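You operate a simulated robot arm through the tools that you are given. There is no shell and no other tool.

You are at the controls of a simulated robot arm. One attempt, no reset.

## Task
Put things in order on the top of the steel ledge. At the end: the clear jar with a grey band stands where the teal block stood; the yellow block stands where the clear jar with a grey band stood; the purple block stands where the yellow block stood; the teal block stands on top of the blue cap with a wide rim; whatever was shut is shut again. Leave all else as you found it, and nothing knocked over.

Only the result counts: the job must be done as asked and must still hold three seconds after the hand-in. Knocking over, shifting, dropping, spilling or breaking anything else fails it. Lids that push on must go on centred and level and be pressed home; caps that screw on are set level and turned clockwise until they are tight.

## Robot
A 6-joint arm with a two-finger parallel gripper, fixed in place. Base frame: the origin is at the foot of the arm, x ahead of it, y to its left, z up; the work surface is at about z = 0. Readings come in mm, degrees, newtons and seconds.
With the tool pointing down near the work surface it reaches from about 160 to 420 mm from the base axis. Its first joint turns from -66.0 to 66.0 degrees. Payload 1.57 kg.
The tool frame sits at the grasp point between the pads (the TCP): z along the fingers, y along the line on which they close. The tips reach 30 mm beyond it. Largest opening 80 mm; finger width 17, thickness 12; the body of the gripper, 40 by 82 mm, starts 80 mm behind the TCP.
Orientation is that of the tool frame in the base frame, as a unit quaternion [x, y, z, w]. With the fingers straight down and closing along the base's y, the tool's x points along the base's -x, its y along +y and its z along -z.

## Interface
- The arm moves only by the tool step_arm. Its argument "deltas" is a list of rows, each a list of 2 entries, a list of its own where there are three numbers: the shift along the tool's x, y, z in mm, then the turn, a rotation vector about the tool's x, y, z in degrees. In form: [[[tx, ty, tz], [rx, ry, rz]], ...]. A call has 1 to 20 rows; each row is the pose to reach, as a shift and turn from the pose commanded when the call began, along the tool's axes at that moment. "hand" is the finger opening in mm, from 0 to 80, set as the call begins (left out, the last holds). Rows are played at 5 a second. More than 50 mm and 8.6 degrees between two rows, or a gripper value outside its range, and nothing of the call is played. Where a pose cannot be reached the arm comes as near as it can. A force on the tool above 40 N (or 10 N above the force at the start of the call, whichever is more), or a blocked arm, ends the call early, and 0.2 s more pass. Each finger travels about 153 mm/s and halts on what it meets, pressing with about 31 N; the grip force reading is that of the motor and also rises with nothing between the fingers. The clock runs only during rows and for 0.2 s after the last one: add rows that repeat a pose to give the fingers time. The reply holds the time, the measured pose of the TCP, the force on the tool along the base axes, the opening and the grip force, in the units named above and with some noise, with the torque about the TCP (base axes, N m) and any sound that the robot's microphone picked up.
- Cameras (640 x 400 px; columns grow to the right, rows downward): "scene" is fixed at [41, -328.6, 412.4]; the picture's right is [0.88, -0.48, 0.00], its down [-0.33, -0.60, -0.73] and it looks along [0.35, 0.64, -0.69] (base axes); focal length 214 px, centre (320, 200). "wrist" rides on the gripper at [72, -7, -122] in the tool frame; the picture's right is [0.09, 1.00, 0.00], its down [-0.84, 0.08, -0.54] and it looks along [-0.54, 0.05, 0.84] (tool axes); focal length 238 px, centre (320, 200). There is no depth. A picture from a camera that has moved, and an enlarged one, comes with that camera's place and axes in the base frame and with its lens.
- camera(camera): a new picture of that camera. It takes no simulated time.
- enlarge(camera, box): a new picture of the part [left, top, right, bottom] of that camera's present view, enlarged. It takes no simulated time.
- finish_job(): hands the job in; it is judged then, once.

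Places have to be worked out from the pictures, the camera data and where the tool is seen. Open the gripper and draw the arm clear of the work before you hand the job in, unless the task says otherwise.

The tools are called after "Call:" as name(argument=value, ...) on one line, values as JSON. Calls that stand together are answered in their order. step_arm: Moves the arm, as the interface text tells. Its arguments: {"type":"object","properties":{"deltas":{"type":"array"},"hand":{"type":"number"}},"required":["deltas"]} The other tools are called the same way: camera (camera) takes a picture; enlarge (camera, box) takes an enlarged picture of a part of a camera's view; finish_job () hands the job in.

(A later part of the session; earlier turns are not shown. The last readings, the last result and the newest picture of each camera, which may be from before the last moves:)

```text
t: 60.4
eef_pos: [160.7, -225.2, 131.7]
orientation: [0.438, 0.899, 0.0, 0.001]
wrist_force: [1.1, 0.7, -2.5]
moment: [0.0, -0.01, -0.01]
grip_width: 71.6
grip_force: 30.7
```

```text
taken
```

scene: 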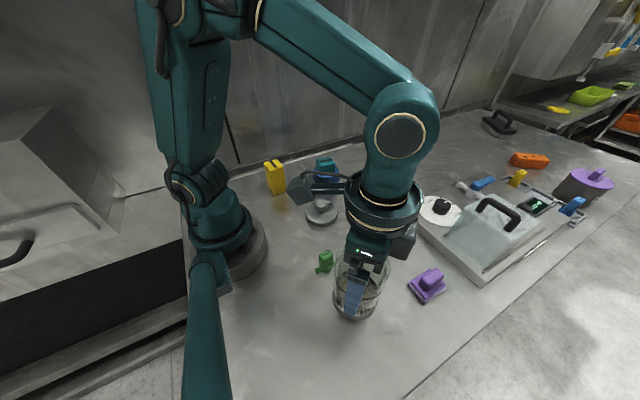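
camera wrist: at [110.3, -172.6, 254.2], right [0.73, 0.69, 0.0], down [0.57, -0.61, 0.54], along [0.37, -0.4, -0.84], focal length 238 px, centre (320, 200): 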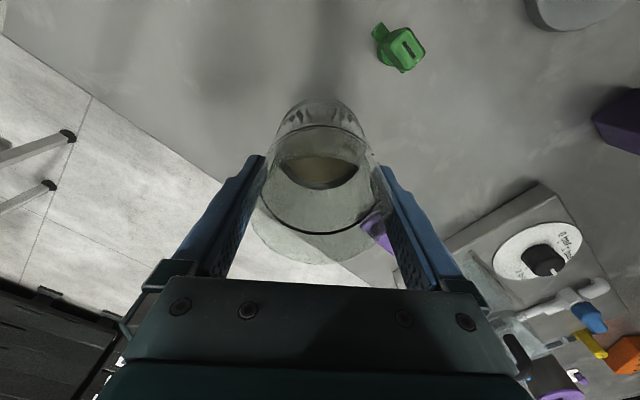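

The jar is upright and firmly held (light, about 2 N). I carry it slowly toward the teal block's old place at (277.2, -105.1), rotating the wrist smoothly.

Call:
step_arm(deltas=[[[0.4, 3.3, 0], [0, 0, -0.6]], [[1.3, 10, 0], [0, 0, -1.9]], [[2.7, 19.9, 0], [0, 0, -3.7]], [[4.2, 31.5, 0], [0, 0, -5.9]], [[6, 44.8, 0], [0, 0, -8.4]], [[7.8, 58.1, 0], [0, 0, -10.9]], [[9.6, 71.4, 0], [0, 0, -13.3]], [[11.4, 84.7, 0], [0, 0, -15.8]], [[13.2, 97.9, 0], [0, 0, -18.3]], [[14.9, 111.2, 0], [0, 0, -20.8]], [[16.7, 124.5, 0], [0, 0, -23.3]], [[18.3, 136.1, 0], [0, 0, -25.4]], [[19.8, 147.7, 0], [0, 0, -27.6]], [[21, 156, 0], [0, 0, -29.1]], [[21.9, 162.7, 0], [0, 0, -30.4]], [[22.3, 166, 0], [0, 0, -31]], [[22.3, 166, 0], [0, 0, -31]]])

Call:
camera(camera="wrist")

Call:
camera(camera="scene")

```text
t: 64.0
eef_pos: [278.2, -106.8, 132.7]
orientation: [0.182, 0.983, 0.0, 0.001]
wrist_force: [-0.5, 0.1, -2.2]
moment: [-0.01, 0.0, -0.03]
grip_width: 71.4
grip_force: 30.8
```

```text
taken
camera wrist: at [208.9, -87.2, 255.1], right [0.27, 0.96, 0.0], down [0.81, -0.23, 0.54], along [0.52, -0.15, -0.84], focal length 238 px, centre (320, 200)
```

wrist: 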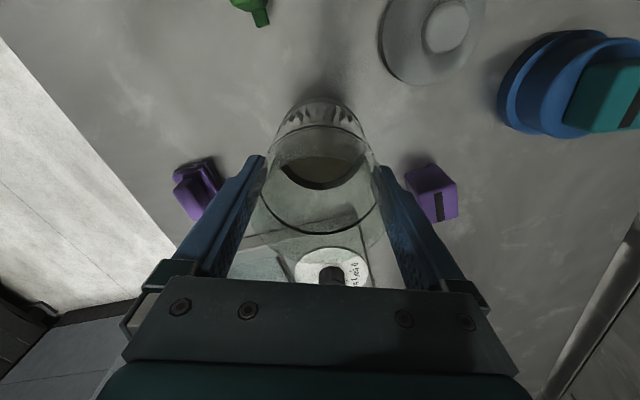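

```text
taken
```

scene: 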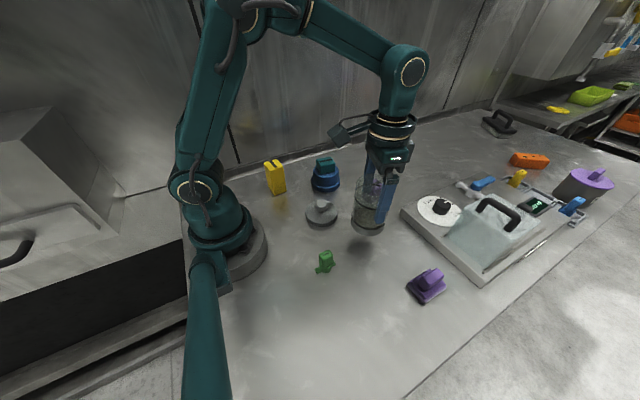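

The jar hangs over the old teal place, 1–2 mm off; I correct and lower it slowly to a few mm above the surface.

Call:
step_arm(deltas=[[[0.9, 0.4, 4], [0, 0, 0]], [[1.8, 0.7, 10], [0, 0, 0]], [[1.8, 0.7, 18], [0, 0, 0]], [[1.8, 0.7, 26], [0, 0, 0]], [[1.8, 0.7, 34], [0, 0, 0]], [[1.8, 0.7, 40], [0, 0, 0]], [[1.8, 0.7, 44], [0, 0, 0]], [[1.8, 0.7, 45], [0, 0, 0]], [[1.8, 0.7, 45], [0, 0, 0]]])

Call:
camera(camera="wrist")

Call:
enlarge(camera="scene", box=[320, 160, 420, 260])

```text
t: 66.0
eef_pos: [277.3, -105.3, 88.8]
orientation: [0.182, 0.983, -0.001, 0.001]
wrist_force: [-0.4, -1.3, -1.5]
moment: [-0.01, -0.02, 0.02]
grip_width: 71.6
grip_force: 30.8
```

```text
taken
camera wrist: at [206.5, -86.0, 210.0], right [0.27, 0.96, 0.0], down [0.81, -0.23, 0.54], along [0.52, -0.15, -0.84], focal length 238 px, centre (320, 200)
```

wrist: 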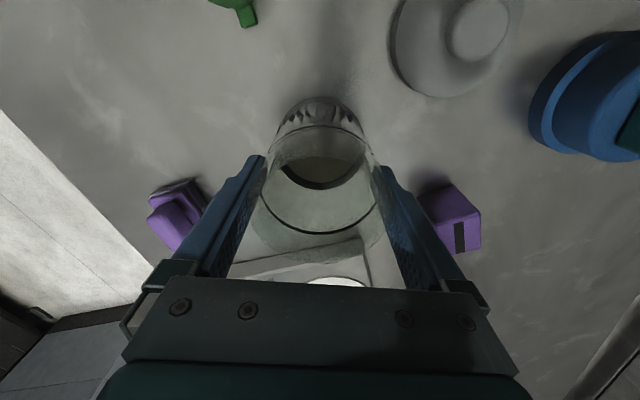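

```text
4.00 times, centred on (370, 210) of scene
camera zoom: at [41.0, -328.6, 412.4], right [0.88, -0.48, 0.0], down [-0.33, -0.6, -0.73], along [0.35, 0.64, -0.69], focal length 858 px, centre (120, 160)
```

zoom: 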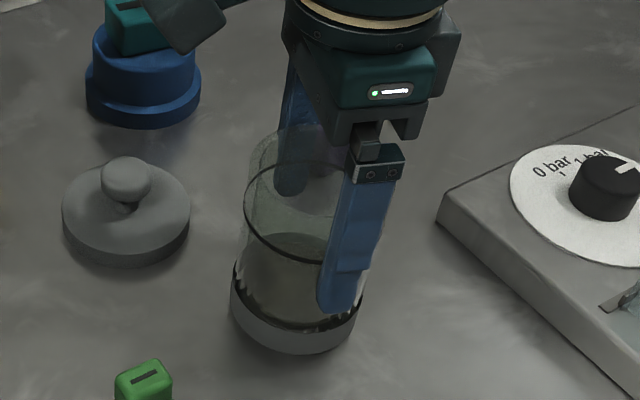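

The jar is about 5 mm above the surface at the right spot. Lowering by small steps until contact.

Call:
step_arm(deltas=[[[0, 0, 1], [0, 0, 0]], [[0, 0, 2], [0, 0, 0]], [[0, 0, 3], [0, 0, 0]], [[0, 0, 3], [0, 0, 0]]])

Call:
step_arm(deltas=[[[0, 0, 0.7], [0, 0, 0]], [[0, 0, 0.7], [0, 0, 0]]])

Call:
step_arm(deltas=[[[0, 0, 0.7], [0, 0, 0]], [[0, 0, 0.7], [0, 0, 0]]])

```text
t: 67.0
eef_pos: [276.2, -106.7, 86.0]
orientation: [0.182, 0.983, 0.0, 0.001]
wrist_force: [0.2, -0.2, -2.5]
moment: [0.02, 0.04, 0.02]
grip_width: 71.5
grip_force: 30.9
```

```text
t: 67.6
eef_pos: [277.9, -107.1, 85.2]
orientation: [0.182, 0.983, 0.0, 0.001]
wrist_force: [-0.2, 0.2, -2.0]
moment: [-0.01, -0.01, 0.02]
grip_width: 71.3
grip_force: 31.0
```

```text
t: 68.2
eef_pos: [277.0, -106.2, 84.4]
orientation: [0.182, 0.983, -0.001, 0.002]
wrist_force: [-1.1, -0.8, 3.7]
moment: [0.06, 0.16, 0.04]
grip_width: 71.5
grip_force: 31.0
```

Contact felt (+6 N). I open the fingers and check that the jar stands, then rise straight up.

Call:
step_arm(deltas=[[[0, 0, 0], [0, 0, 0]], [[0, 0, 0], [0, 0, 0]], [[0, 0, 0], [0, 0, 0]]], hand=80)

Call:
enlarge(camera="wrist", box=[200, 80, 440, 260])

Call:
enlarge(camera="scene", box=[320, 160, 420, 260])

```text
t: 69.0
eef_pos: [276.9, -104.3, 84.8]
orientation: [0.181, 0.983, -0.001, 0.003]
wrist_force: [-0.1, 0.0, -0.3]
moment: [-0.01, -0.02, -0.02]
grip_width: 80.1
grip_force: 0.1
```

```text
2.22 times, centred on (320, 170) of wrist
camera zoom: at [206.3, -86.8, 205.8], right [0.27, 0.96, 0.0], down [0.81, -0.23, 0.54], along [0.52, -0.15, -0.84], focal length 530 px, centre (320, 267)
```

zoom: 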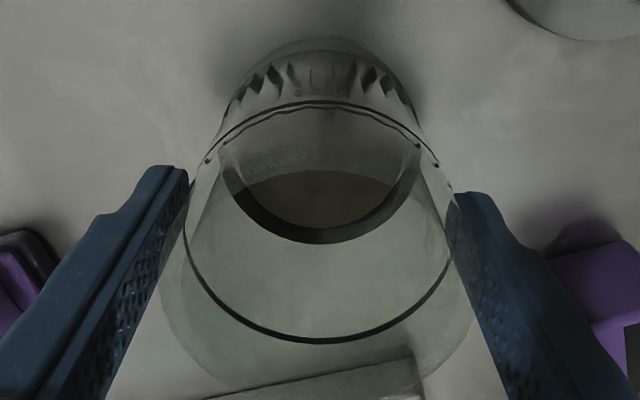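

```text
4.00 times, centred on (370, 210) of scene
camera zoom: at [41.0, -328.6, 412.4], right [0.88, -0.48, 0.0], down [-0.33, -0.6, -0.73], along [0.35, 0.64, -0.69], focal length 858 px, centre (120, 160)
```

zoom: 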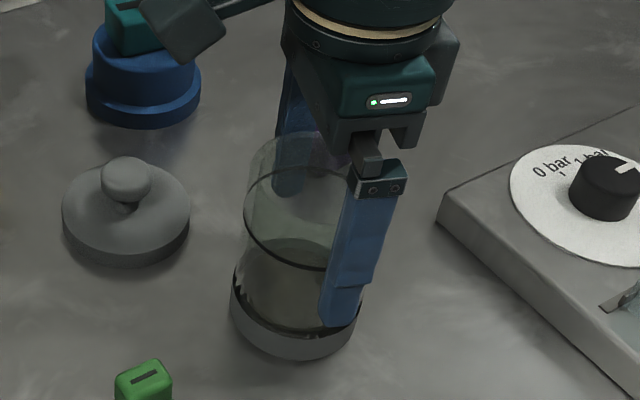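

The jar stands on its new place. I rise straight up slowly so the fingers don't touch the rim.

Call:
step_arm(deltas=[[[0, 0, -4], [0, 0, 0]], [[0, 0, -10], [0, 0, 0]], [[0, 0, -17], [0, 0, 0]], [[0, 0, -24], [0, 0, 0]], [[0, 0, -31], [0, 0, 0]], [[0, 0, -38], [0, 0, 0]], [[0, 0, -46], [0, 0, 0]], [[0, 0, -56], [0, 0, 0]], [[0, 0, -70], [0, 0, 0]], [[0, 0, -95], [0, 0, 0]], [[0, 0, -120], [0, 0, 0]], [[0, 0, -146], [0, 0, 0]], [[0, 0, -146], [0, 0, 0]]])

Call:
camera(camera="wrist")

Call:
enlarge(camera="wrist", box=[250, 60, 390, 180])

Call:
enlarge(camera="scene", box=[300, 140, 420, 260])

```text
t: 71.8
eef_pos: [275.6, -105.0, 231.6]
orientation: [0.182, 0.983, -0.001, 0.001]
wrist_force: [0.7, 0.5, 1.0]
moment: [0.0, 0.01, -0.01]
grip_width: 80.1
grip_force: 0.1
```

```text
taken
camera wrist: at [205.1, -84.8, 353.1], right [0.27, 0.96, 0.0], down [0.81, -0.23, 0.54], along [0.52, -0.15, -0.84], focal length 238 px, centre (320, 200)
```

wrist: 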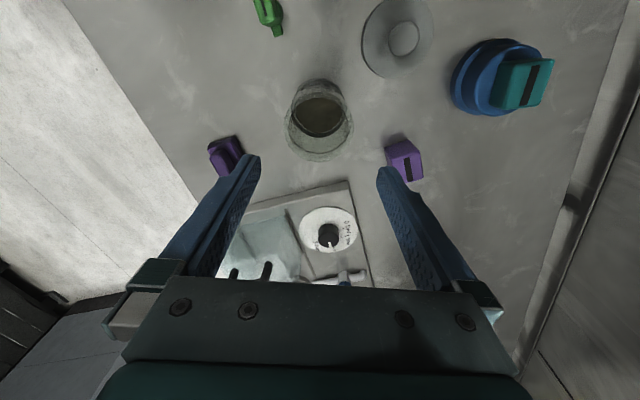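

```text
3.33 times, centred on (320, 120) of wrist
camera zoom: at [205.1, -84.8, 353.1], right [0.27, 0.96, 0.0], down [0.81, -0.23, 0.54], along [0.52, -0.15, -0.84], focal length 794 px, centre (320, 467)
```

zoom: 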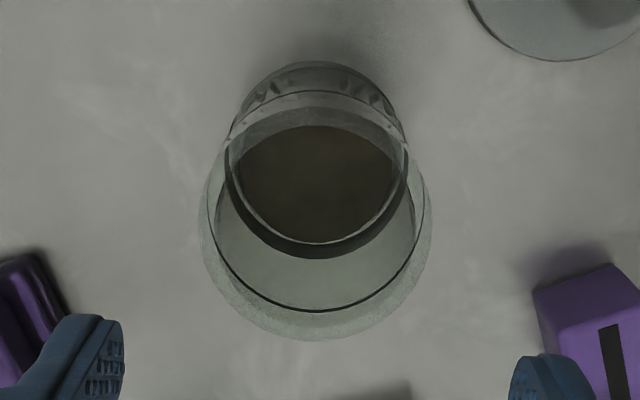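

```text
3.33 times, centred on (360, 200) of scene
camera zoom: at [41.0, -328.6, 412.4], right [0.88, -0.48, 0.0], down [-0.33, -0.6, -0.73], along [0.35, 0.64, -0.69], focal length 715 px, centre (187, 200)
```

zoom: 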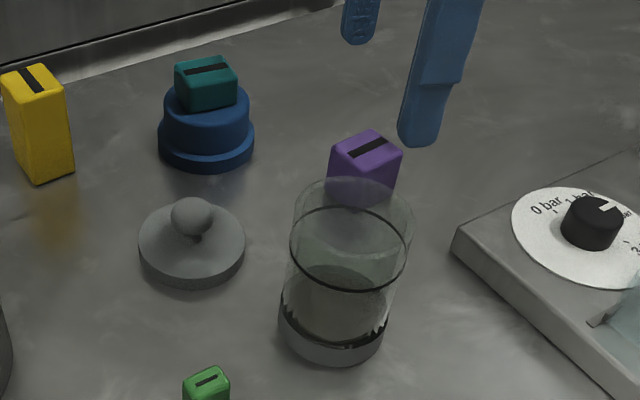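

The jar stands at roughly (275, -106), close to the target. I take close-ups to pin down the rim height and centre for putting the lid back.

Call:
enlarge(camera="scene", box=[335, 180, 405, 255])

Call:
enlarge(camera="scene", box=[295, 185, 350, 235])

Call:
enlarge(camera="wrist", box=[270, 70, 370, 170])

```text
5.33 times, centred on (370, 218) of scene
camera zoom: at [41.0, -328.6, 412.4], right [0.88, -0.48, 0.0], down [-0.33, -0.6, -0.73], along [0.35, 0.64, -0.69], focal length 1144 px, centre (53, 107)
```

zoom: 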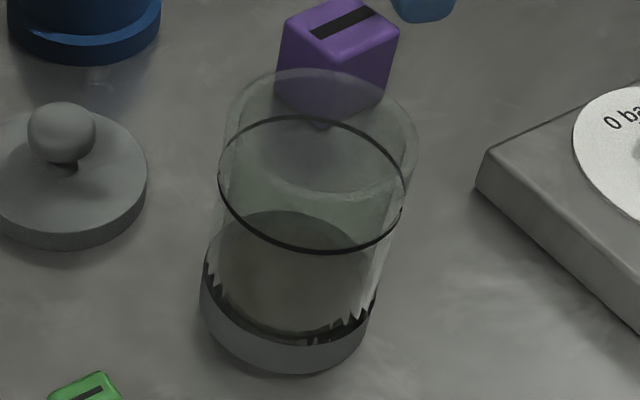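

```text
8.00 times, centred on (322, 210) of scene
camera zoom: at [41.0, -328.6, 412.4], right [0.88, -0.48, 0.0], down [-0.33, -0.6, -0.73], along [0.35, 0.64, -0.69], focal length 1716 px, centre (300, 120)
```

zoom: 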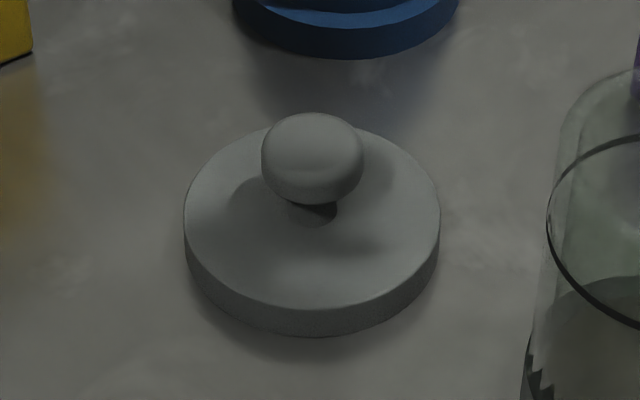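

```text
4.00 times, centred on (320, 120) of wrist
camera zoom: at [205.1, -84.8, 353.1], right [0.27, 0.96, 0.0], down [0.81, -0.23, 0.54], along [0.52, -0.15, -0.84], focal length 953 px, centre (320, 520)
```

zoom: 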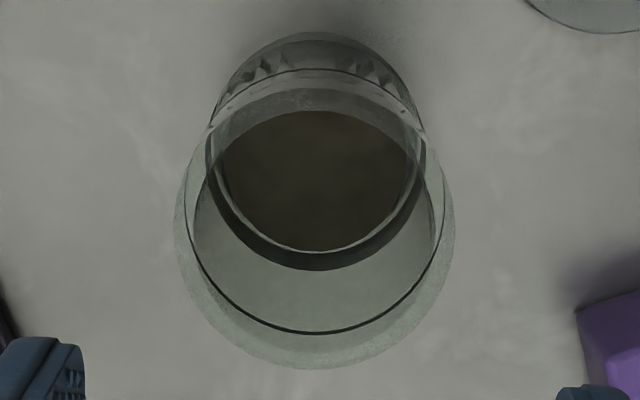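

Using the relative tool readings, the lid must go on with the TCP at about (274.3, -105.4) in this same wrist orientation. I'll fetch the lid: move over it and check alignment.

Call:
step_arm(deltas=[[[8, 8, 0], [0, 0, -2]], [[23, 22, 0], [0, 0, -5.5]], [[40, 39, 0], [0, 0, -9.7]], [[57, 55, 0], [0, 0, -13.8]], [[73, 70, 0], [0, 0, -17.6]], [[83, 80, 0], [0, 0, -20]], [[86.9, 84, 0], [0, 0, -21]], [[86.9, 84, 0], [0, 0, -21]]], hand=56)

Call:
enlarge(camera="wrist", box=[230, 60, 410, 200])

```text
t: 73.6
eef_pos: [223.7, 6.2, 229.0]
orientation: [0.0, 1.0, 0.0, 0.001]
wrist_force: [0.3, 0.1, -0.5]
moment: [0.01, 0.0, 0.01]
grip_width: 56.1
grip_force: 0.0
```

```text
2.86 times, centred on (320, 130) of wrist
camera zoom: at [151.9, -1.1, 351.6], right [-0.09, 1.0, 0.0], down [0.84, 0.08, 0.54], along [0.54, 0.05, -0.84], focal length 681 px, centre (320, 400)
```

zoom: 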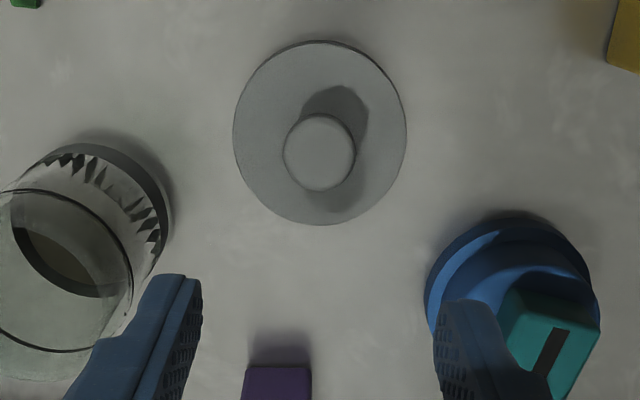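

Aligned within half a millimetre. Descending toward the knob and rechecking just above it.

Call:
step_arm(deltas=[[[0, 0, 30], [0, 0, 0]], [[0, 0, 65], [0, 0, 0]], [[0, 0, 100], [0, 0, 0]], [[0, 0, 130], [0, 0, 0]], [[0, 0, 145], [0, 0, 0]], [[0, 0, 145], [0, 0, 0]]])

Call:
enlarge(camera="wrist", box=[220, 80, 420, 240])

```text
t: 75.0
eef_pos: [224.9, 6.3, 84.9]
orientation: [0.0, 1.0, 0.0, 0.001]
wrist_force: [0.0, 0.6, 0.6]
moment: [-0.01, 0.0, -0.01]
grip_width: 56.1
grip_force: 0.0
```

```text
2.50 times, centred on (320, 160) of wrist
camera zoom: at [152.8, -2.2, 206.4], right [-0.09, 1.0, 0.0], down [0.84, 0.08, 0.54], along [0.54, 0.05, -0.84], focal length 596 px, centre (320, 300)
```

zoom: 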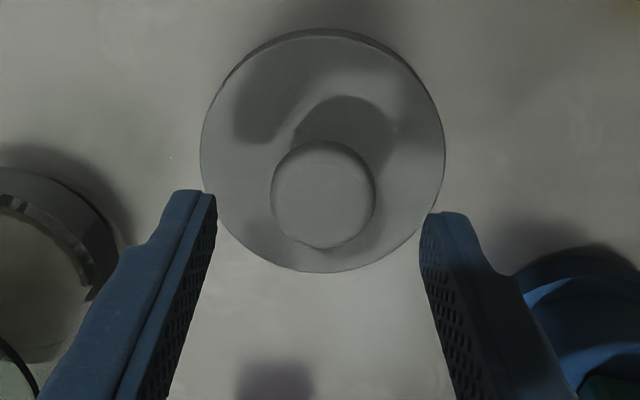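

Small correction (1.1, 0.8 mm) and descend to the grasp height of z = 45.

Call:
step_arm(deltas=[[[1.1, 0.8, 8], [0, 0, 0]], [[1.1, 0.8, 20], [0, 0, 0]], [[1.1, 0.8, 32], [0, 0, 0]], [[1.1, 0.8, 38.5], [0, 0, 0]], [[1.1, 0.8, 38.5], [0, 0, 0]]])

Call:
enlarge(camera="wrist", box=[220, 80, 420, 240])

```text
t: 76.2
eef_pos: [223.9, 5.7, 47.4]
orientation: [0.0, 1.0, 0.0, 0.001]
wrist_force: [-0.1, -0.4, -0.3]
moment: [0.0, 0.01, 0.01]
grip_width: 56.1
grip_force: 0.1
```

```text
2.50 times, centred on (320, 160) of wrist
camera zoom: at [151.4, -1.4, 168.3], right [-0.09, 1.0, 0.0], down [0.84, 0.08, 0.54], along [0.54, 0.05, -0.84], focal length 596 px, centre (320, 300)
```

zoom: 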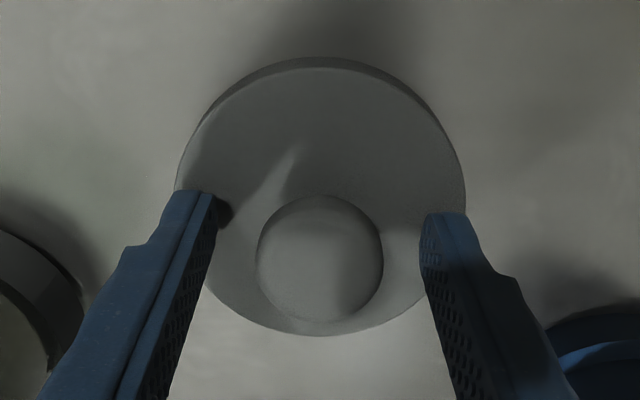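

Nearly identical to the view when I released it. Lower 1 mm more and close on the knob.

Call:
step_arm(deltas=[[[-0.2, 0, 1.2], [0, 0, 0]], [[-0.2, 0, 1.2], [0, 0, 0]], [[-0.2, 0, 1.2], [0, 0, 0]]])

Call:
step_arm(deltas=[[[0, 0, 0], [0, 0, 0]], [[0, 0, 0], [0, 0, 0]], [[0, 0, 0], [0, 0, 0]]], hand=24)

Call:
enlarge(camera="wrist", box=[220, 80, 420, 240])

```text
t: 77.0
eef_pos: [223.3, 6.1, 45.1]
orientation: [0.0, 1.0, 0.0, 0.001]
wrist_force: [0.5, 0.0, -1.1]
moment: [0.05, 0.0, 0.03]
grip_width: 56.2
grip_force: 0.0
```

```text
t: 77.8
eef_pos: [225.1, 5.5, 46.0]
orientation: [0.001, 1.0, 0.001, 0.001]
wrist_force: [0.2, 0.1, -0.1]
moment: [0.01, 0.04, 0.03]
grip_width: 28.9
grip_force: 30.8
```

```text
2.50 times, centred on (320, 160) of wrist
camera zoom: at [151.4, -1.6, 167.0], right [-0.09, 1.0, 0.0], down [0.84, 0.08, 0.54], along [0.54, 0.05, -0.84], focal length 596 px, centre (320, 300)
```

zoom: 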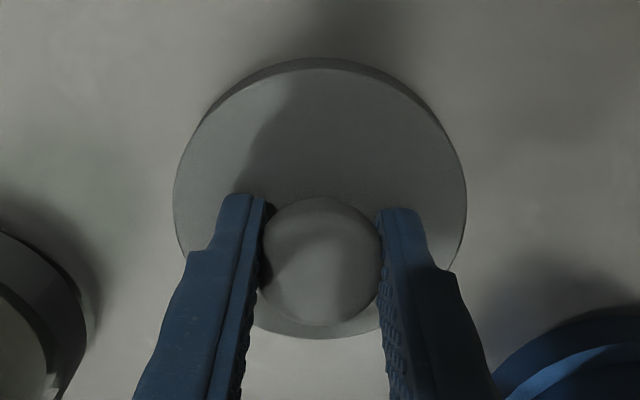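

Gripped just as before. I lift the lid and carry it above the jar at the same orientation used when releasing the jar.

Call:
step_arm(deltas=[[[0, 0, -10], [0, 0, 0]], [[0, 0, -40], [0, 0, 0]], [[0, 0, -80], [0, 0, 0]], [[0, 0, -120], [0, 0, 0]], [[0, 0, -145], [0, 0, 0]], [[-5, -11, -145], [0, 0, 2]], [[-14, -30, -145], [0, 0, 5.8]], [[-24, -52, -145], [0, 0, 10]], [[-34, -74, -145], [0, 0, 14]], [[-43, -94, -145], [0, 0, 17.8]], [[-49, -107, -145], [0, 0, 20.3]], [[-50.9, -110.8, -145], [0, 0, 21]], [[-50.9, -110.8, -145], [0, 0, 21]]])

Call:
camera(camera="wrist")

Call:
enlarge(camera="scene", box=[310, 140, 430, 260])

```text
t: 80.6
eef_pos: [275.5, -105.6, 190.5]
orientation: [0.183, 0.983, 0.0, 0.002]
wrist_force: [0.1, -0.4, 0.2]
moment: [-0.02, 0.01, -0.01]
grip_width: 29.7
grip_force: 31.0
```

```text
taken
camera wrist: at [205.6, -85.7, 311.6], right [0.27, 0.96, 0.0], down [0.81, -0.23, 0.54], along [0.52, -0.15, -0.84], focal length 238 px, centre (320, 200)
```

wrist: 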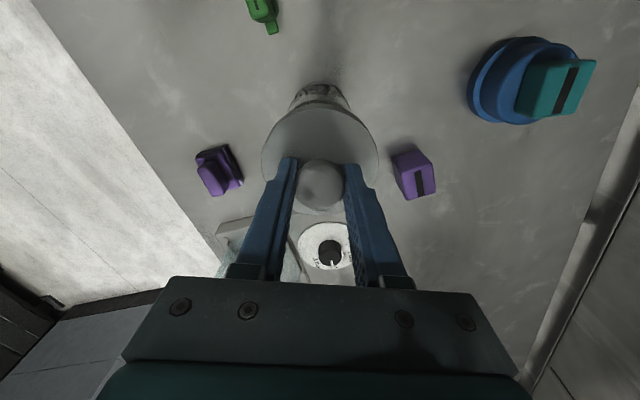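

```text
3.33 times, centred on (370, 200) of scene
camera zoom: at [41.0, -328.6, 412.4], right [0.88, -0.48, 0.0], down [-0.33, -0.6, -0.73], along [0.35, 0.64, -0.69], focal length 715 px, centre (153, 200)
```

zoom: 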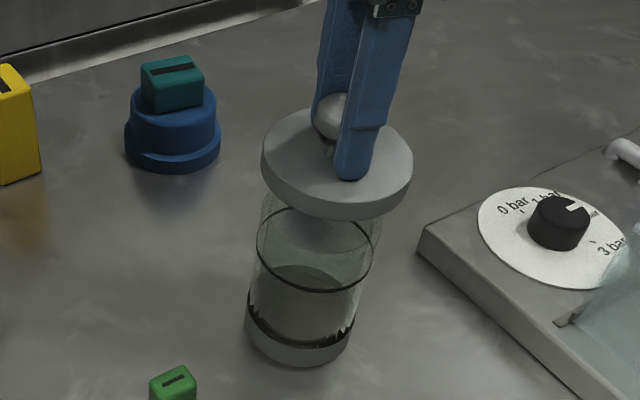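

About 1 mm off; I correct and lower until the lid is a few mm above the rim, then check.

Call:
step_arm(deltas=[[[0.75, -0.83, 6], [0, 0, 0]], [[0.75, -0.83, 15], [0, 0, 0]], [[0.75, -0.83, 25], [0, 0, 0]], [[0.75, -0.83, 33], [0, 0, 0]], [[0.75, -0.83, 33], [0, 0, 0]]])

Call:
enlarge(camera="wrist", box=[220, 80, 420, 240])

Call:
enlarge(camera="scene", box=[335, 170, 405, 255])

```text
t: 81.8
eef_pos: [275.1, -106.0, 157.4]
orientation: [0.182, 0.983, -0.001, 0.002]
wrist_force: [0.6, -0.4, -0.5]
moment: [0.02, -0.01, 0.0]
grip_width: 29.6
grip_force: 31.2
```

```text
2.50 times, centred on (320, 160) of wrist
camera zoom: at [204.7, -86.1, 278.4], right [0.27, 0.96, 0.0], down [0.81, -0.23, 0.54], along [0.52, -0.15, -0.84], focal length 596 px, centre (320, 300)
```

zoom: 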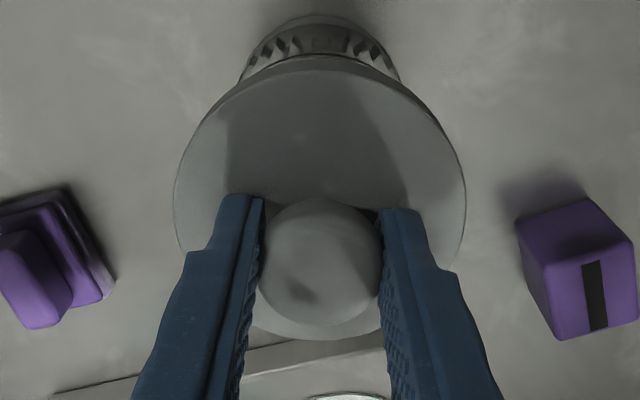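

```text
4.71 times, centred on (370, 212) of scene
camera zoom: at [41.0, -328.6, 412.4], right [0.88, -0.48, 0.0], down [-0.33, -0.6, -0.73], along [0.35, 0.64, -0.69], focal length 1009 px, centre (85, 141)
```

zoom: 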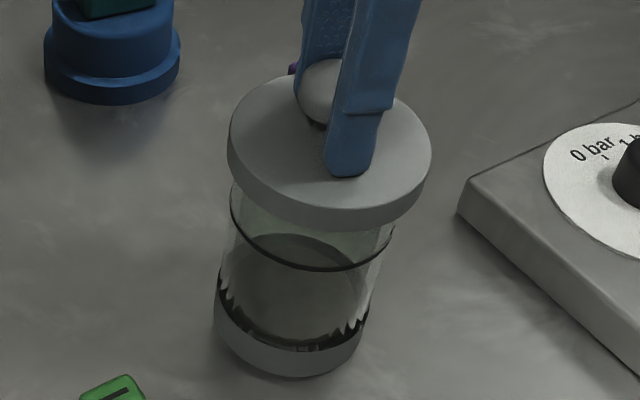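

TCP is at (274.4, -105.3), right on target, with the lid level about 7 mm above the rim. I lower in small steps watching for contact.

Call:
step_arm(deltas=[[[0, 0, 2], [0, 0, 0]], [[0, 0, 4], [0, 0, 0]], [[0, 0, 5], [0, 0, 0]], [[0, 0, 5], [0, 0, 0]]])

Call:
step_arm(deltas=[[[0, 0, 1], [0, 0, 0]], [[0, 0, 1], [0, 0, 0]]])

Call:
step_arm(deltas=[[[0, 0, 1], [0, 0, 0]], [[0, 0, 1], [0, 0, 0]]])

Call:
enlarge(camera="scene", box=[335, 170, 405, 255])

Call:
enlarge(camera="wrist", box=[220, 80, 420, 240])

```text
t: 82.8
eef_pos: [275.7, -104.5, 153.0]
orientation: [0.182, 0.983, -0.001, 0.002]
wrist_force: [0.7, -0.4, 0.0]
moment: [-0.02, -0.02, 0.0]
grip_width: 29.4
grip_force: 31.1
```

```text
t: 83.4
eef_pos: [274.3, -105.6, 152.6]
orientation: [0.182, 0.983, 0.0, 0.001]
wrist_force: [-0.3, -0.2, 0.1]
moment: [0.01, -0.03, -0.01]
grip_width: 29.6
grip_force: 31.1
```

```text
t: 84.0
eef_pos: [274.5, -105.3, 151.4]
orientation: [0.182, 0.983, 0.0, 0.002]
wrist_force: [0.2, 0.0, 0.6]
moment: [0.02, 0.01, 0.0]
grip_width: 29.5
grip_force: 31.2
```

```text
4.71 times, centred on (370, 212) of scene
camera zoom: at [41.0, -328.6, 412.4], right [0.88, -0.48, 0.0], down [-0.33, -0.6, -0.73], along [0.35, 0.64, -0.69], focal length 1009 px, centre (85, 141)
```

zoom: 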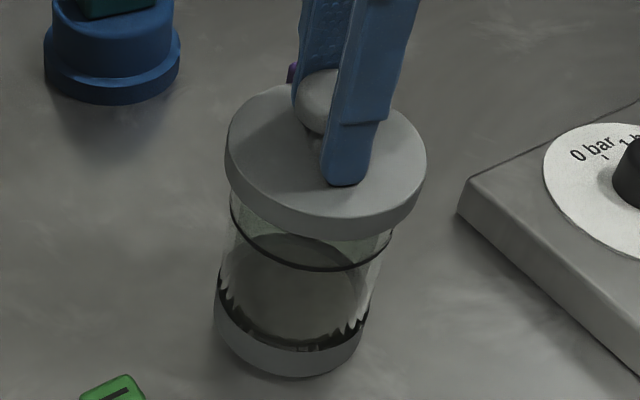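

```text
2.50 times, centred on (320, 160) of wrist
camera zoom: at [204.4, -85.6, 272.9], right [0.27, 0.96, 0.0], down [0.81, -0.23, 0.54], along [0.52, -0.15, -0.84], focal length 596 px, centre (320, 300)
```

zoom: 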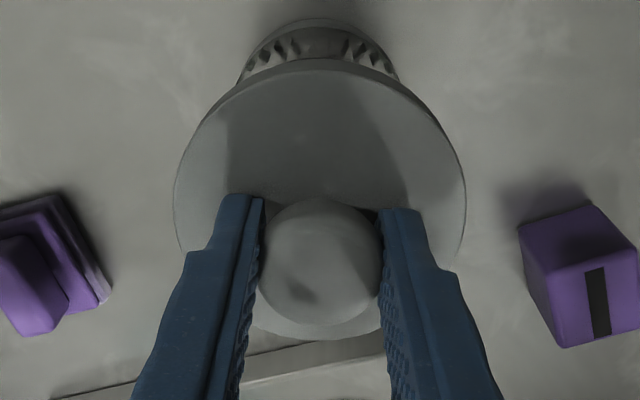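

Still no contact at TCP z ≈ 151; continuing to lower in 1 mm steps.

Call:
step_arm(deltas=[[[0, 0, 1], [0, 0, 0]], [[0, 0, 1], [0, 0, 0]]])

Call:
step_arm(deltas=[[[0, 0, 1], [0, 0, 0]], [[0, 0, 1], [0, 0, 0]]])

Call:
step_arm(deltas=[[[0, 0, 1], [0, 0, 0]], [[0, 0, 1], [0, 0, 0]]])

```text
t: 84.6
eef_pos: [276.3, -105.7, 150.6]
orientation: [0.182, 0.983, -0.001, 0.001]
wrist_force: [0.1, 0.2, 0.0]
moment: [0.05, -0.04, 0.03]
grip_width: 30.0
grip_force: 30.7
```

```text
t: 85.2
eef_pos: [275.0, -106.7, 149.0]
orientation: [0.182, 0.983, 0.0, 0.001]
wrist_force: [-0.2, 0.1, -0.2]
moment: [0.02, -0.03, -0.04]
grip_width: 29.6
grip_force: 30.8
```

```text
t: 85.8
eef_pos: [274.2, -106.0, 146.6]
orientation: [0.183, 0.983, 0.0, 0.002]
wrist_force: [0.6, -0.4, 0.2]
moment: [-0.04, 0.01, 0.0]
grip_width: 29.6
grip_force: 31.2
```

Call:
enlarge(camera="wrist", box=[220, 80, 420, 240])

Call:
enlarge(camera="scene", box=[335, 170, 405, 255])

```text
2.50 times, centred on (320, 160) of wrist
camera zoom: at [204.0, -86.2, 269.3], right [0.27, 0.96, 0.0], down [0.81, -0.23, 0.54], along [0.52, -0.15, -0.84], focal length 596 px, centre (320, 300)
```

zoom: 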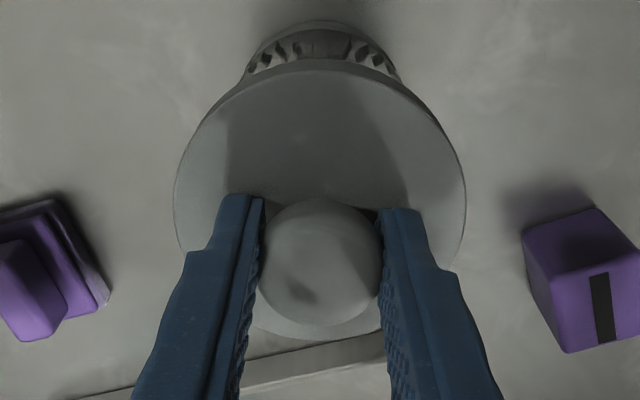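

```text
4.71 times, centred on (370, 212) of scene
camera zoom: at [41.0, -328.6, 412.4], right [0.88, -0.48, 0.0], down [-0.33, -0.6, -0.73], along [0.35, 0.64, -0.69], focal length 1009 px, centre (85, 141)
```

zoom: 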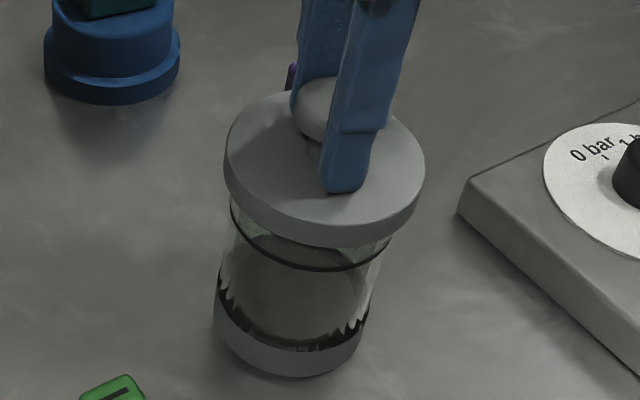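

TCP z ≈ 147.3, 2 mm above the previously seated height, no contact yet. Continuing gently.

Call:
step_arm(deltas=[[[0, 0, 0.8], [0, 0, 0]], [[0, 0, 0.8], [0, 0, 0]]])

Call:
step_arm(deltas=[[[0, 0, 0.8], [0, 0, 0]], [[0, 0, 0.8], [0, 0, 0]]])

Call:
step_arm(deltas=[[[0, 0, 0.6], [0, 0, 0]], [[0, 0, 0.6], [0, 0, 0]]])

Call:
enlarge(camera="wrist", box=[220, 80, 420, 240])

```text
t: 86.4
eef_pos: [274.8, -105.8, 147.7]
orientation: [0.182, 0.983, 0.0, 0.002]
wrist_force: [-0.3, 0.6, -0.1]
moment: [0.03, 0.06, 0.03]
grip_width: 29.4
grip_force: 31.4
```

```text
t: 87.0
eef_pos: [276.3, -104.8, 146.2]
orientation: [0.182, 0.983, 0.0, 0.002]
wrist_force: [0.6, 0.4, -0.1]
moment: [-0.02, 0.02, -0.01]
grip_width: 29.9
grip_force: 31.2
```

```text
t: 87.6
eef_pos: [275.1, -104.4, 145.9]
orientation: [0.183, 0.983, 0.0, 0.002]
wrist_force: [-0.5, -0.1, -0.6]
moment: [0.01, -0.02, -0.04]
grip_width: 29.5
grip_force: 31.6
```

```text
2.50 times, centred on (320, 160) of wrist
camera zoom: at [204.7, -85.1, 266.9], right [0.27, 0.96, 0.0], down [0.81, -0.23, 0.54], along [0.52, -0.15, -0.84], focal length 596 px, centre (320, 300)
```

zoom: 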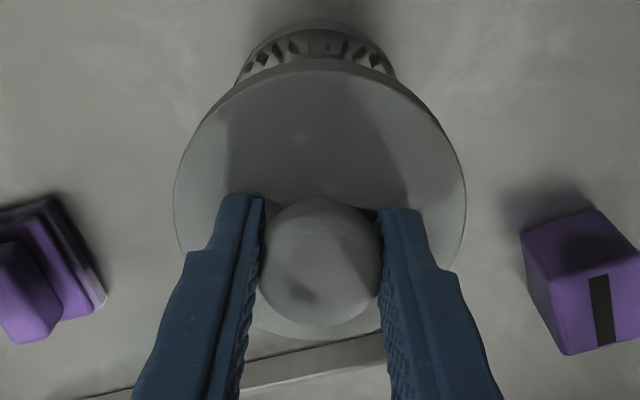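

TCP is now at the earlier seated height without clear contact. I check the pictures closely before pressing.

Call:
enlarge(camera="scene", box=[335, 170, 405, 255])

Call:
camera(camera="wrist")

```text
4.71 times, centred on (370, 212) of scene
camera zoom: at [41.0, -328.6, 412.4], right [0.88, -0.48, 0.0], down [-0.33, -0.6, -0.73], along [0.35, 0.64, -0.69], focal length 1009 px, centre (85, 141)
```

zoom: 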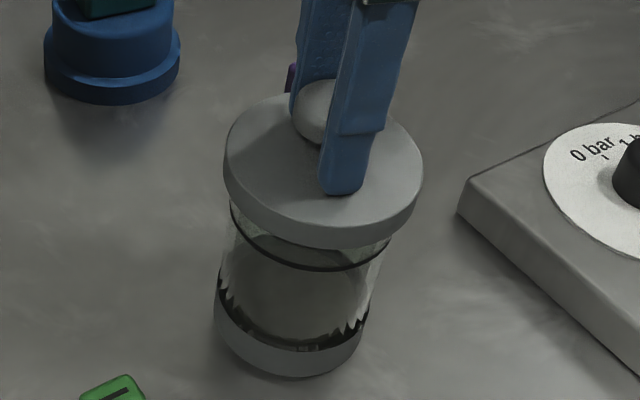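

```text
taken
camera wrist: at [204.7, -85.1, 266.9], right [0.27, 0.96, 0.0], down [0.81, -0.23, 0.54], along [0.52, -0.15, -0.84], focal length 238 px, centre (320, 200)
```

wrist: 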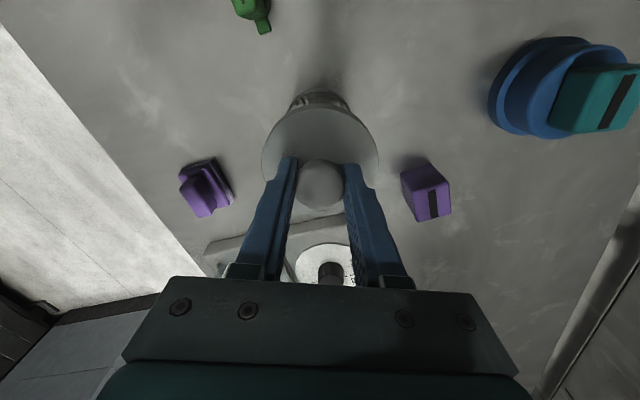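

The lid looks level and centred. The earlier snap on gripping probably lifted the lid slightly, so the seat is a bit lower; I continue down gently.

Call:
step_arm(deltas=[[[0, 0, 0.8], [0, 0, 0]], [[0, 0, 0.8], [0, 0, 0]]])

Call:
step_arm(deltas=[[[0, 0, 0.8], [0, 0, 0]], [[0, 0, 0.8], [0, 0, 0]]])

Call:
step_arm(deltas=[[[0, 0, 0.8], [0, 0, 0]], [[0, 0, 0.8], [0, 0, 0]]])

Call:
enlarge(camera="wrist", box=[220, 80, 420, 240])

Call:
enlarge(camera="scene", box=[335, 170, 405, 255])

```text
t: 88.2
eef_pos: [275.6, -105.3, 145.6]
orientation: [0.183, 0.983, 0.0, 0.0]
wrist_force: [-0.8, 0.5, 0.1]
moment: [-0.01, 0.05, 0.03]
grip_width: 29.4
grip_force: 31.3
```

```text
t: 88.8
eef_pos: [276.5, -105.0, 144.7]
orientation: [0.181, 0.983, -0.001, 0.003]
wrist_force: [-8.9, -0.1, 29.0]
moment: [0.08, 0.31, 0.02]
grip_width: 29.4
grip_force: 31.0
heard: snap
```

```text
t: 89.4
eef_pos: [275.0, -105.4, 143.8]
orientation: [0.182, 0.983, -0.001, 0.004]
wrist_force: [-1.9, 1.2, 4.4]
moment: [0.03, -0.06, 0.01]
grip_width: 29.7
grip_force: 30.7
stopped in row 2: the force on the tool passed its limit at 41 N (the readings are from after the stop); the commanded pose is now the measured one
```

```text
2.50 times, centred on (320, 160) of wrist
camera zoom: at [204.7, -86.3, 265.4], right [0.27, 0.96, 0.0], down [0.81, -0.23, 0.55], along [0.53, -0.15, -0.84], focal length 596 px, centre (320, 300)
```

zoom: 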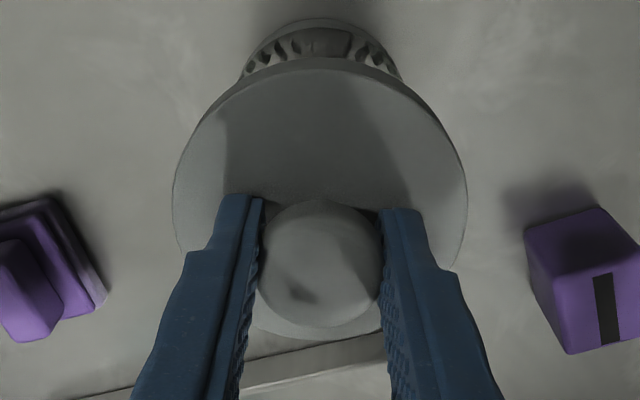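

```text
4.71 times, centred on (370, 212) of scene
camera zoom: at [41.0, -328.6, 412.4], right [0.88, -0.48, 0.0], down [-0.33, -0.6, -0.73], along [0.35, 0.64, -0.69], focal length 1009 px, centre (85, 141)
```

zoom: 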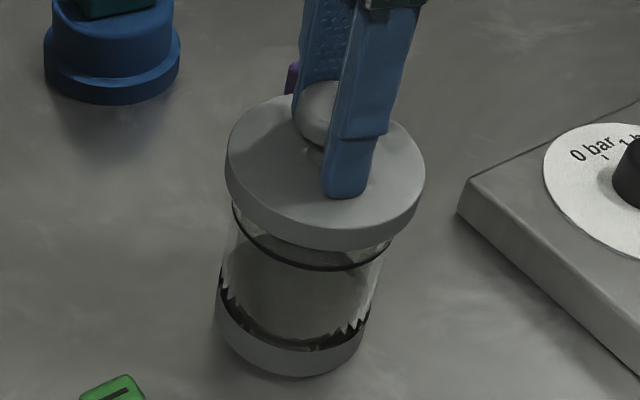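

A snap was heard with firm contact — the lid has seated on the jar. I open the fingers slowly and inspect.

Call:
step_arm(deltas=[[[0, 0, 0], [0, 0, 0]], [[0, 0, 0], [0, 0, 0]], [[0, 0, 0], [0, 0, 0]]], hand=56)

Call:
enlarge(camera="wrist", box=[220, 80, 420, 240])

Call:
enlarge(camera="scene", box=[335, 170, 405, 255])

```text
t: 90.2
eef_pos: [276.2, -106.3, 143.6]
orientation: [0.183, 0.983, -0.001, 0.003]
wrist_force: [0.5, -0.1, 5.4]
moment: [0.01, 0.02, -0.01]
grip_width: 54.0
grip_force: 0.0
```

```text
2.50 times, centred on (320, 160) of wrist
camera zoom: at [204.8, -86.3, 265.3], right [0.27, 0.96, 0.0], down [0.81, -0.23, 0.55], along [0.53, -0.15, -0.84], focal length 596 px, centre (320, 300)
```

zoom: 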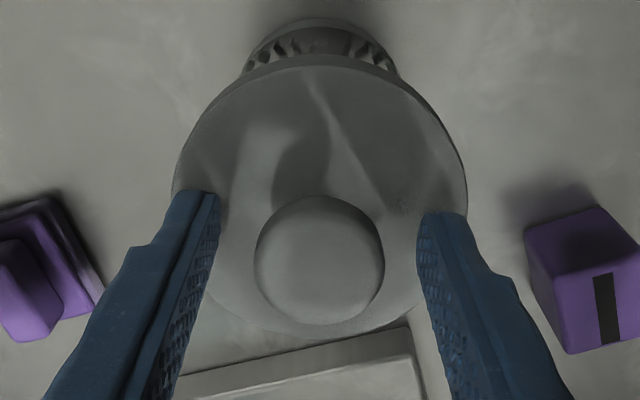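

```text
4.71 times, centred on (370, 212) of scene
camera zoom: at [41.0, -328.6, 412.4], right [0.88, -0.48, 0.0], down [-0.33, -0.6, -0.73], along [0.35, 0.64, -0.69], focal length 1009 px, centre (85, 141)
```

zoom: 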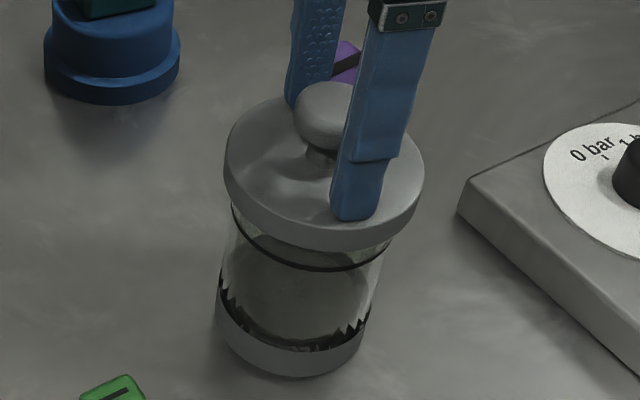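

The fingertips were lightly touching the lid top while opening. I rise straight up and take pictures to verify that the lid is level and fully home.

Call:
step_arm(deltas=[[[0, 0, -5], [0, 0, 0]], [[0, 0, -15], [0, 0, 0]], [[0, 0, -30], [0, 0, 0]], [[0, 0, -50], [0, 0, 0]], [[0, 0, -70], [0, 0, 0]], [[0, 0, -86], [0, 0, 0]], [[0, 0, -86], [0, 0, 0]]])

Call:
enlarge(camera="wrist", box=[230, 60, 410, 220])

Call:
enlarge(camera="scene", box=[335, 170, 405, 255])

```text
t: 91.8
eef_pos: [275.0, -103.2, 230.9]
orientation: [0.182, 0.983, 0.0, 0.003]
wrist_force: [-0.9, -0.4, 0.2]
moment: [-0.04, -0.01, -0.02]
grip_width: 56.1
grip_force: 0.0
```

```text
2.50 times, centred on (320, 140) of wrist
camera zoom: at [204.5, -84.9, 350.9], right [0.27, 0.96, 0.0], down [0.81, -0.23, 0.55], along [0.53, -0.15, -0.84], focal length 596 px, centre (320, 350)
```

zoom: 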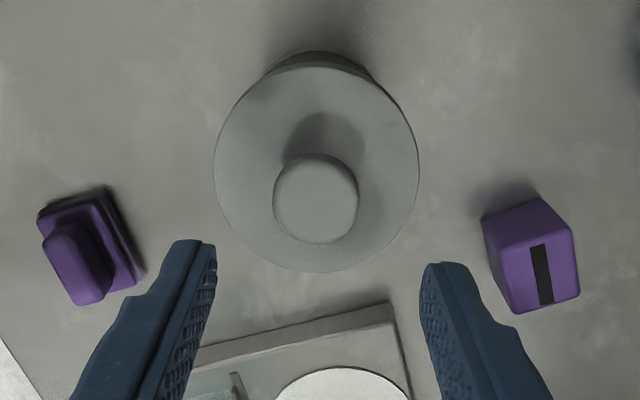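

```text
4.71 times, centred on (370, 212) of scene
camera zoom: at [41.0, -328.6, 412.4], right [0.88, -0.48, 0.0], down [-0.33, -0.6, -0.73], along [0.35, 0.64, -0.69], focal length 1009 px, centre (85, 141)
```

zoom: 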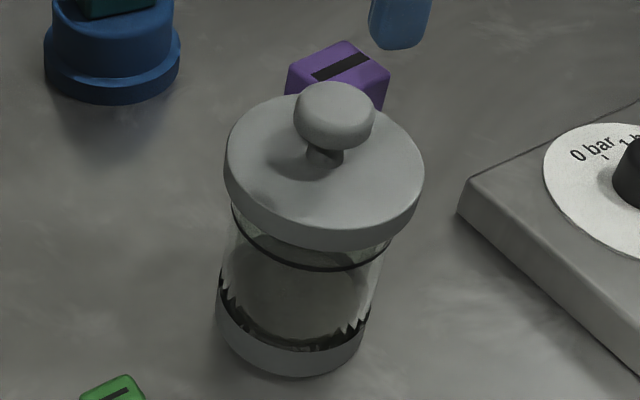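

The lid is level and its apparent size and height match the original view; it snapped and bottomed out at 41 N. Next the yellow block: I fly over it to measure it.

Call:
step_arm(deltas=[[[12, 13, -10], [0, 0, -4]], [[34, 35, -20], [0, 0, -11]], [[60, 62, -20], [0, 0, -19]], [[86, 89, -20], [0, 0, -27]], [[112, 116, -20], [0, 0, -35]], [[138, 143, -20], [0, 0, -43]], [[164, 170, -20], [0, 0, -51]], [[184, 191, -20], [0, 0, -58]], [[194, 201, -20], [0, 0, -61]], [[194, 201, -20], [0, 0, -61]]], hand=70)

Call:
camera(camera="wrist")

Call:
camera(camera="scene")

```text
t: 94.0
eef_pos: [166.2, 148.1, 250.8]
orientation: [-0.344, 0.939, -0.002, 0.003]
wrist_force: [0.0, -1.0, -0.1]
moment: [-0.01, 0.01, 0.02]
grip_width: 70.2
grip_force: 0.1
```

```text
taken
camera wrist: at [113.6, 96.8, 373.1], right [-0.71, 0.7, -0.01], down [0.59, 0.6, 0.55], along [0.39, 0.38, -0.84], focal length 238 px, centre (320, 200)
```

wrist: 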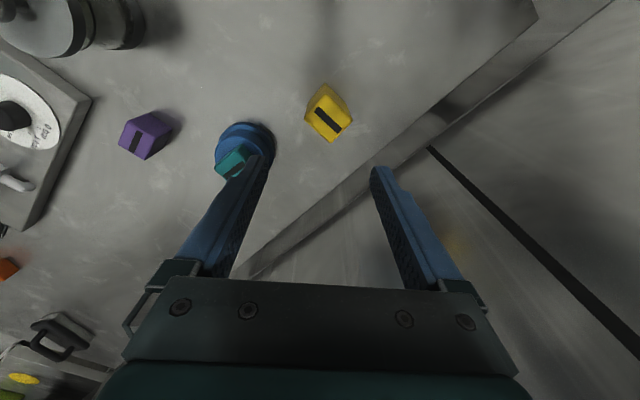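

```text
taken
```

scene: 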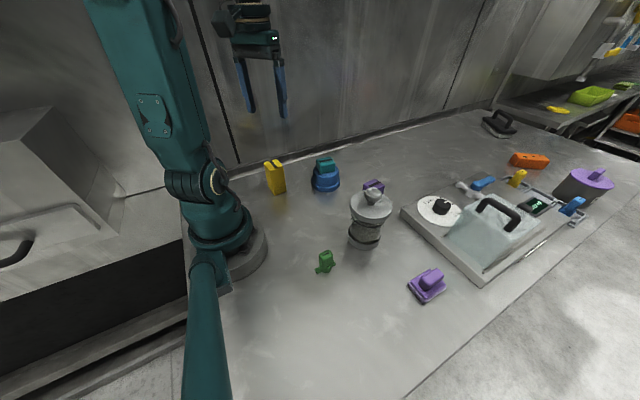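

I see the yellow block near the image centre; I'll enlarge it to measure its position, orientation and height.

Call:
enlarge(camera="wrist", box=[270, 60, 390, 160])

Call:
enlarge(camera="scene", box=[240, 140, 320, 210])

Call:
enlarge(camera="scene", box=[335, 170, 405, 255])

```text
4.00 times, centred on (330, 110) of wrist
camera zoom: at [113.6, 96.8, 373.1], right [-0.71, 0.7, -0.01], down [0.59, 0.6, 0.55], along [0.39, 0.38, -0.84], focal length 953 px, centre (280, 560)
```

zoom: 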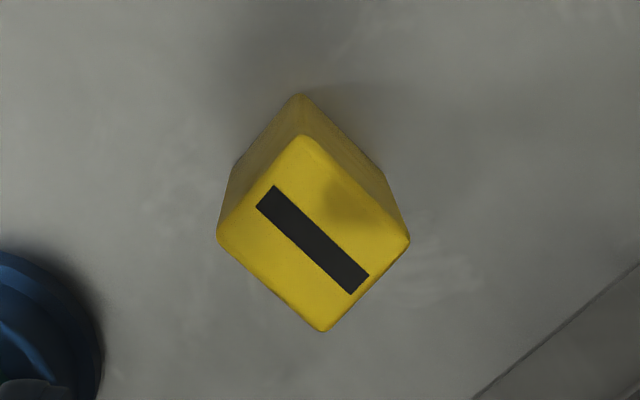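

```text
5.71 times, centred on (280, 175) of scene
camera zoom: at [41.0, -328.6, 412.4], right [0.88, -0.48, 0.0], down [-0.33, -0.6, -0.73], along [0.35, 0.64, -0.69], focal length 1226 px, centre (549, 343)
```

zoom: 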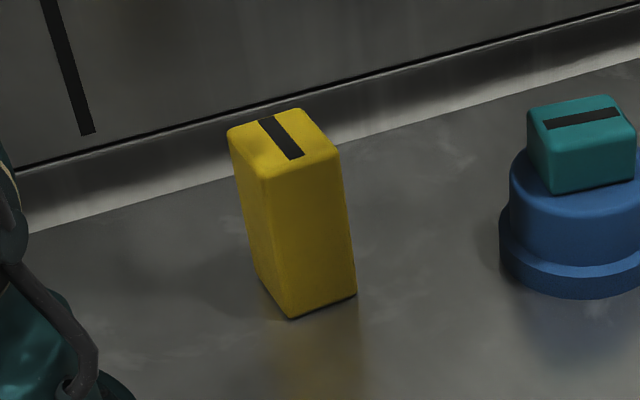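

```text
4.71 times, centred on (370, 212) of scene
camera zoom: at [41.0, -328.6, 412.4], right [0.88, -0.48, 0.0], down [-0.33, -0.6, -0.73], along [0.35, 0.64, -0.69], focal length 1009 px, centre (85, 141)
```

zoom: 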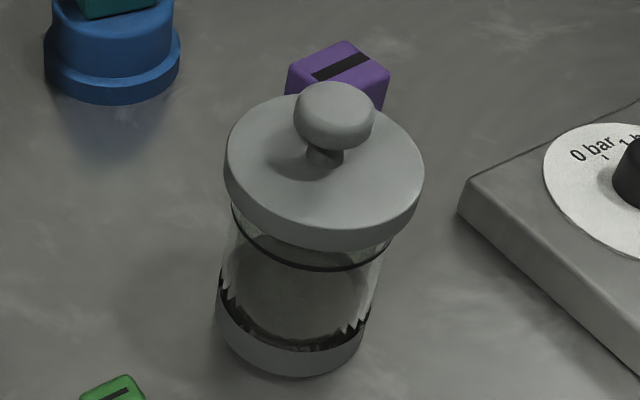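

Yellow block: about 42 × 37 mm and 87 mm tall, centred at (159, 154), turned about +4°. A slight tool tilt (≈0.4°) remains after the force stop; I'll level it first and read back.

Call:
step_arm(deltas=[[[0, 0, 0], [-0.38, 0.27, 0]], [[0, 0, 0], [-0.38, 0.27, 0]], [[0, 0, 0], [-0.38, 0.27, 0]]])

Call:
step_arm(deltas=[[[0, 0, 0], [0, 0, 0]]])

Call:
step_arm(deltas=[[[0, 0, 0], [0, 0, 0]]])

Call:
enlarge(camera="wrist", box=[270, 60, 390, 160])

```text
t: 94.8
eef_pos: [166.0, 148.4, 251.0]
orientation: [-0.341, 0.94, 0.001, 0.0]
wrist_force: [-0.3, 0.5, 0.5]
moment: [-0.02, 0.03, -0.02]
grip_width: 69.6
grip_force: 0.1
```

```text
t: 95.2
eef_pos: [166.0, 148.3, 251.3]
orientation: [-0.341, 0.94, 0.002, 0.0]
wrist_force: [0.8, 0.1, -0.5]
moment: [-0.02, 0.01, 0.02]
grip_width: 69.8
grip_force: 0.1
```

```text
t: 95.6
eef_pos: [165.3, 148.9, 251.0]
orientation: [-0.342, 0.94, 0.001, 0.0]
wrist_force: [-0.2, -0.5, -0.5]
moment: [-0.01, -0.02, 0.01]
grip_width: 69.9
grip_force: 0.0
```

```text
4.00 times, centred on (330, 110) of wrist
camera zoom: at [114.7, 97.4, 373.2], right [-0.71, 0.7, 0.0], down [0.59, 0.6, 0.54], along [0.38, 0.39, -0.84], focal length 953 px, centre (280, 560)
```

zoom: 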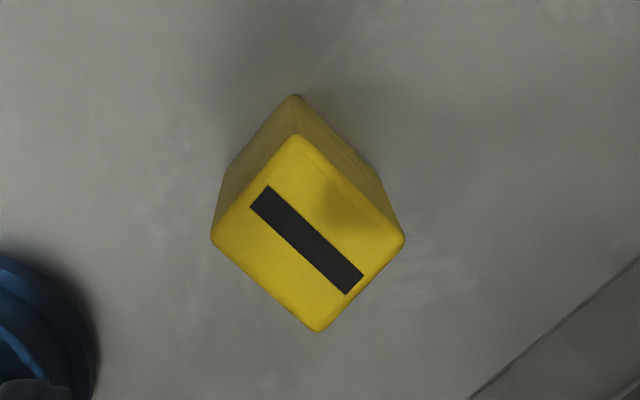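

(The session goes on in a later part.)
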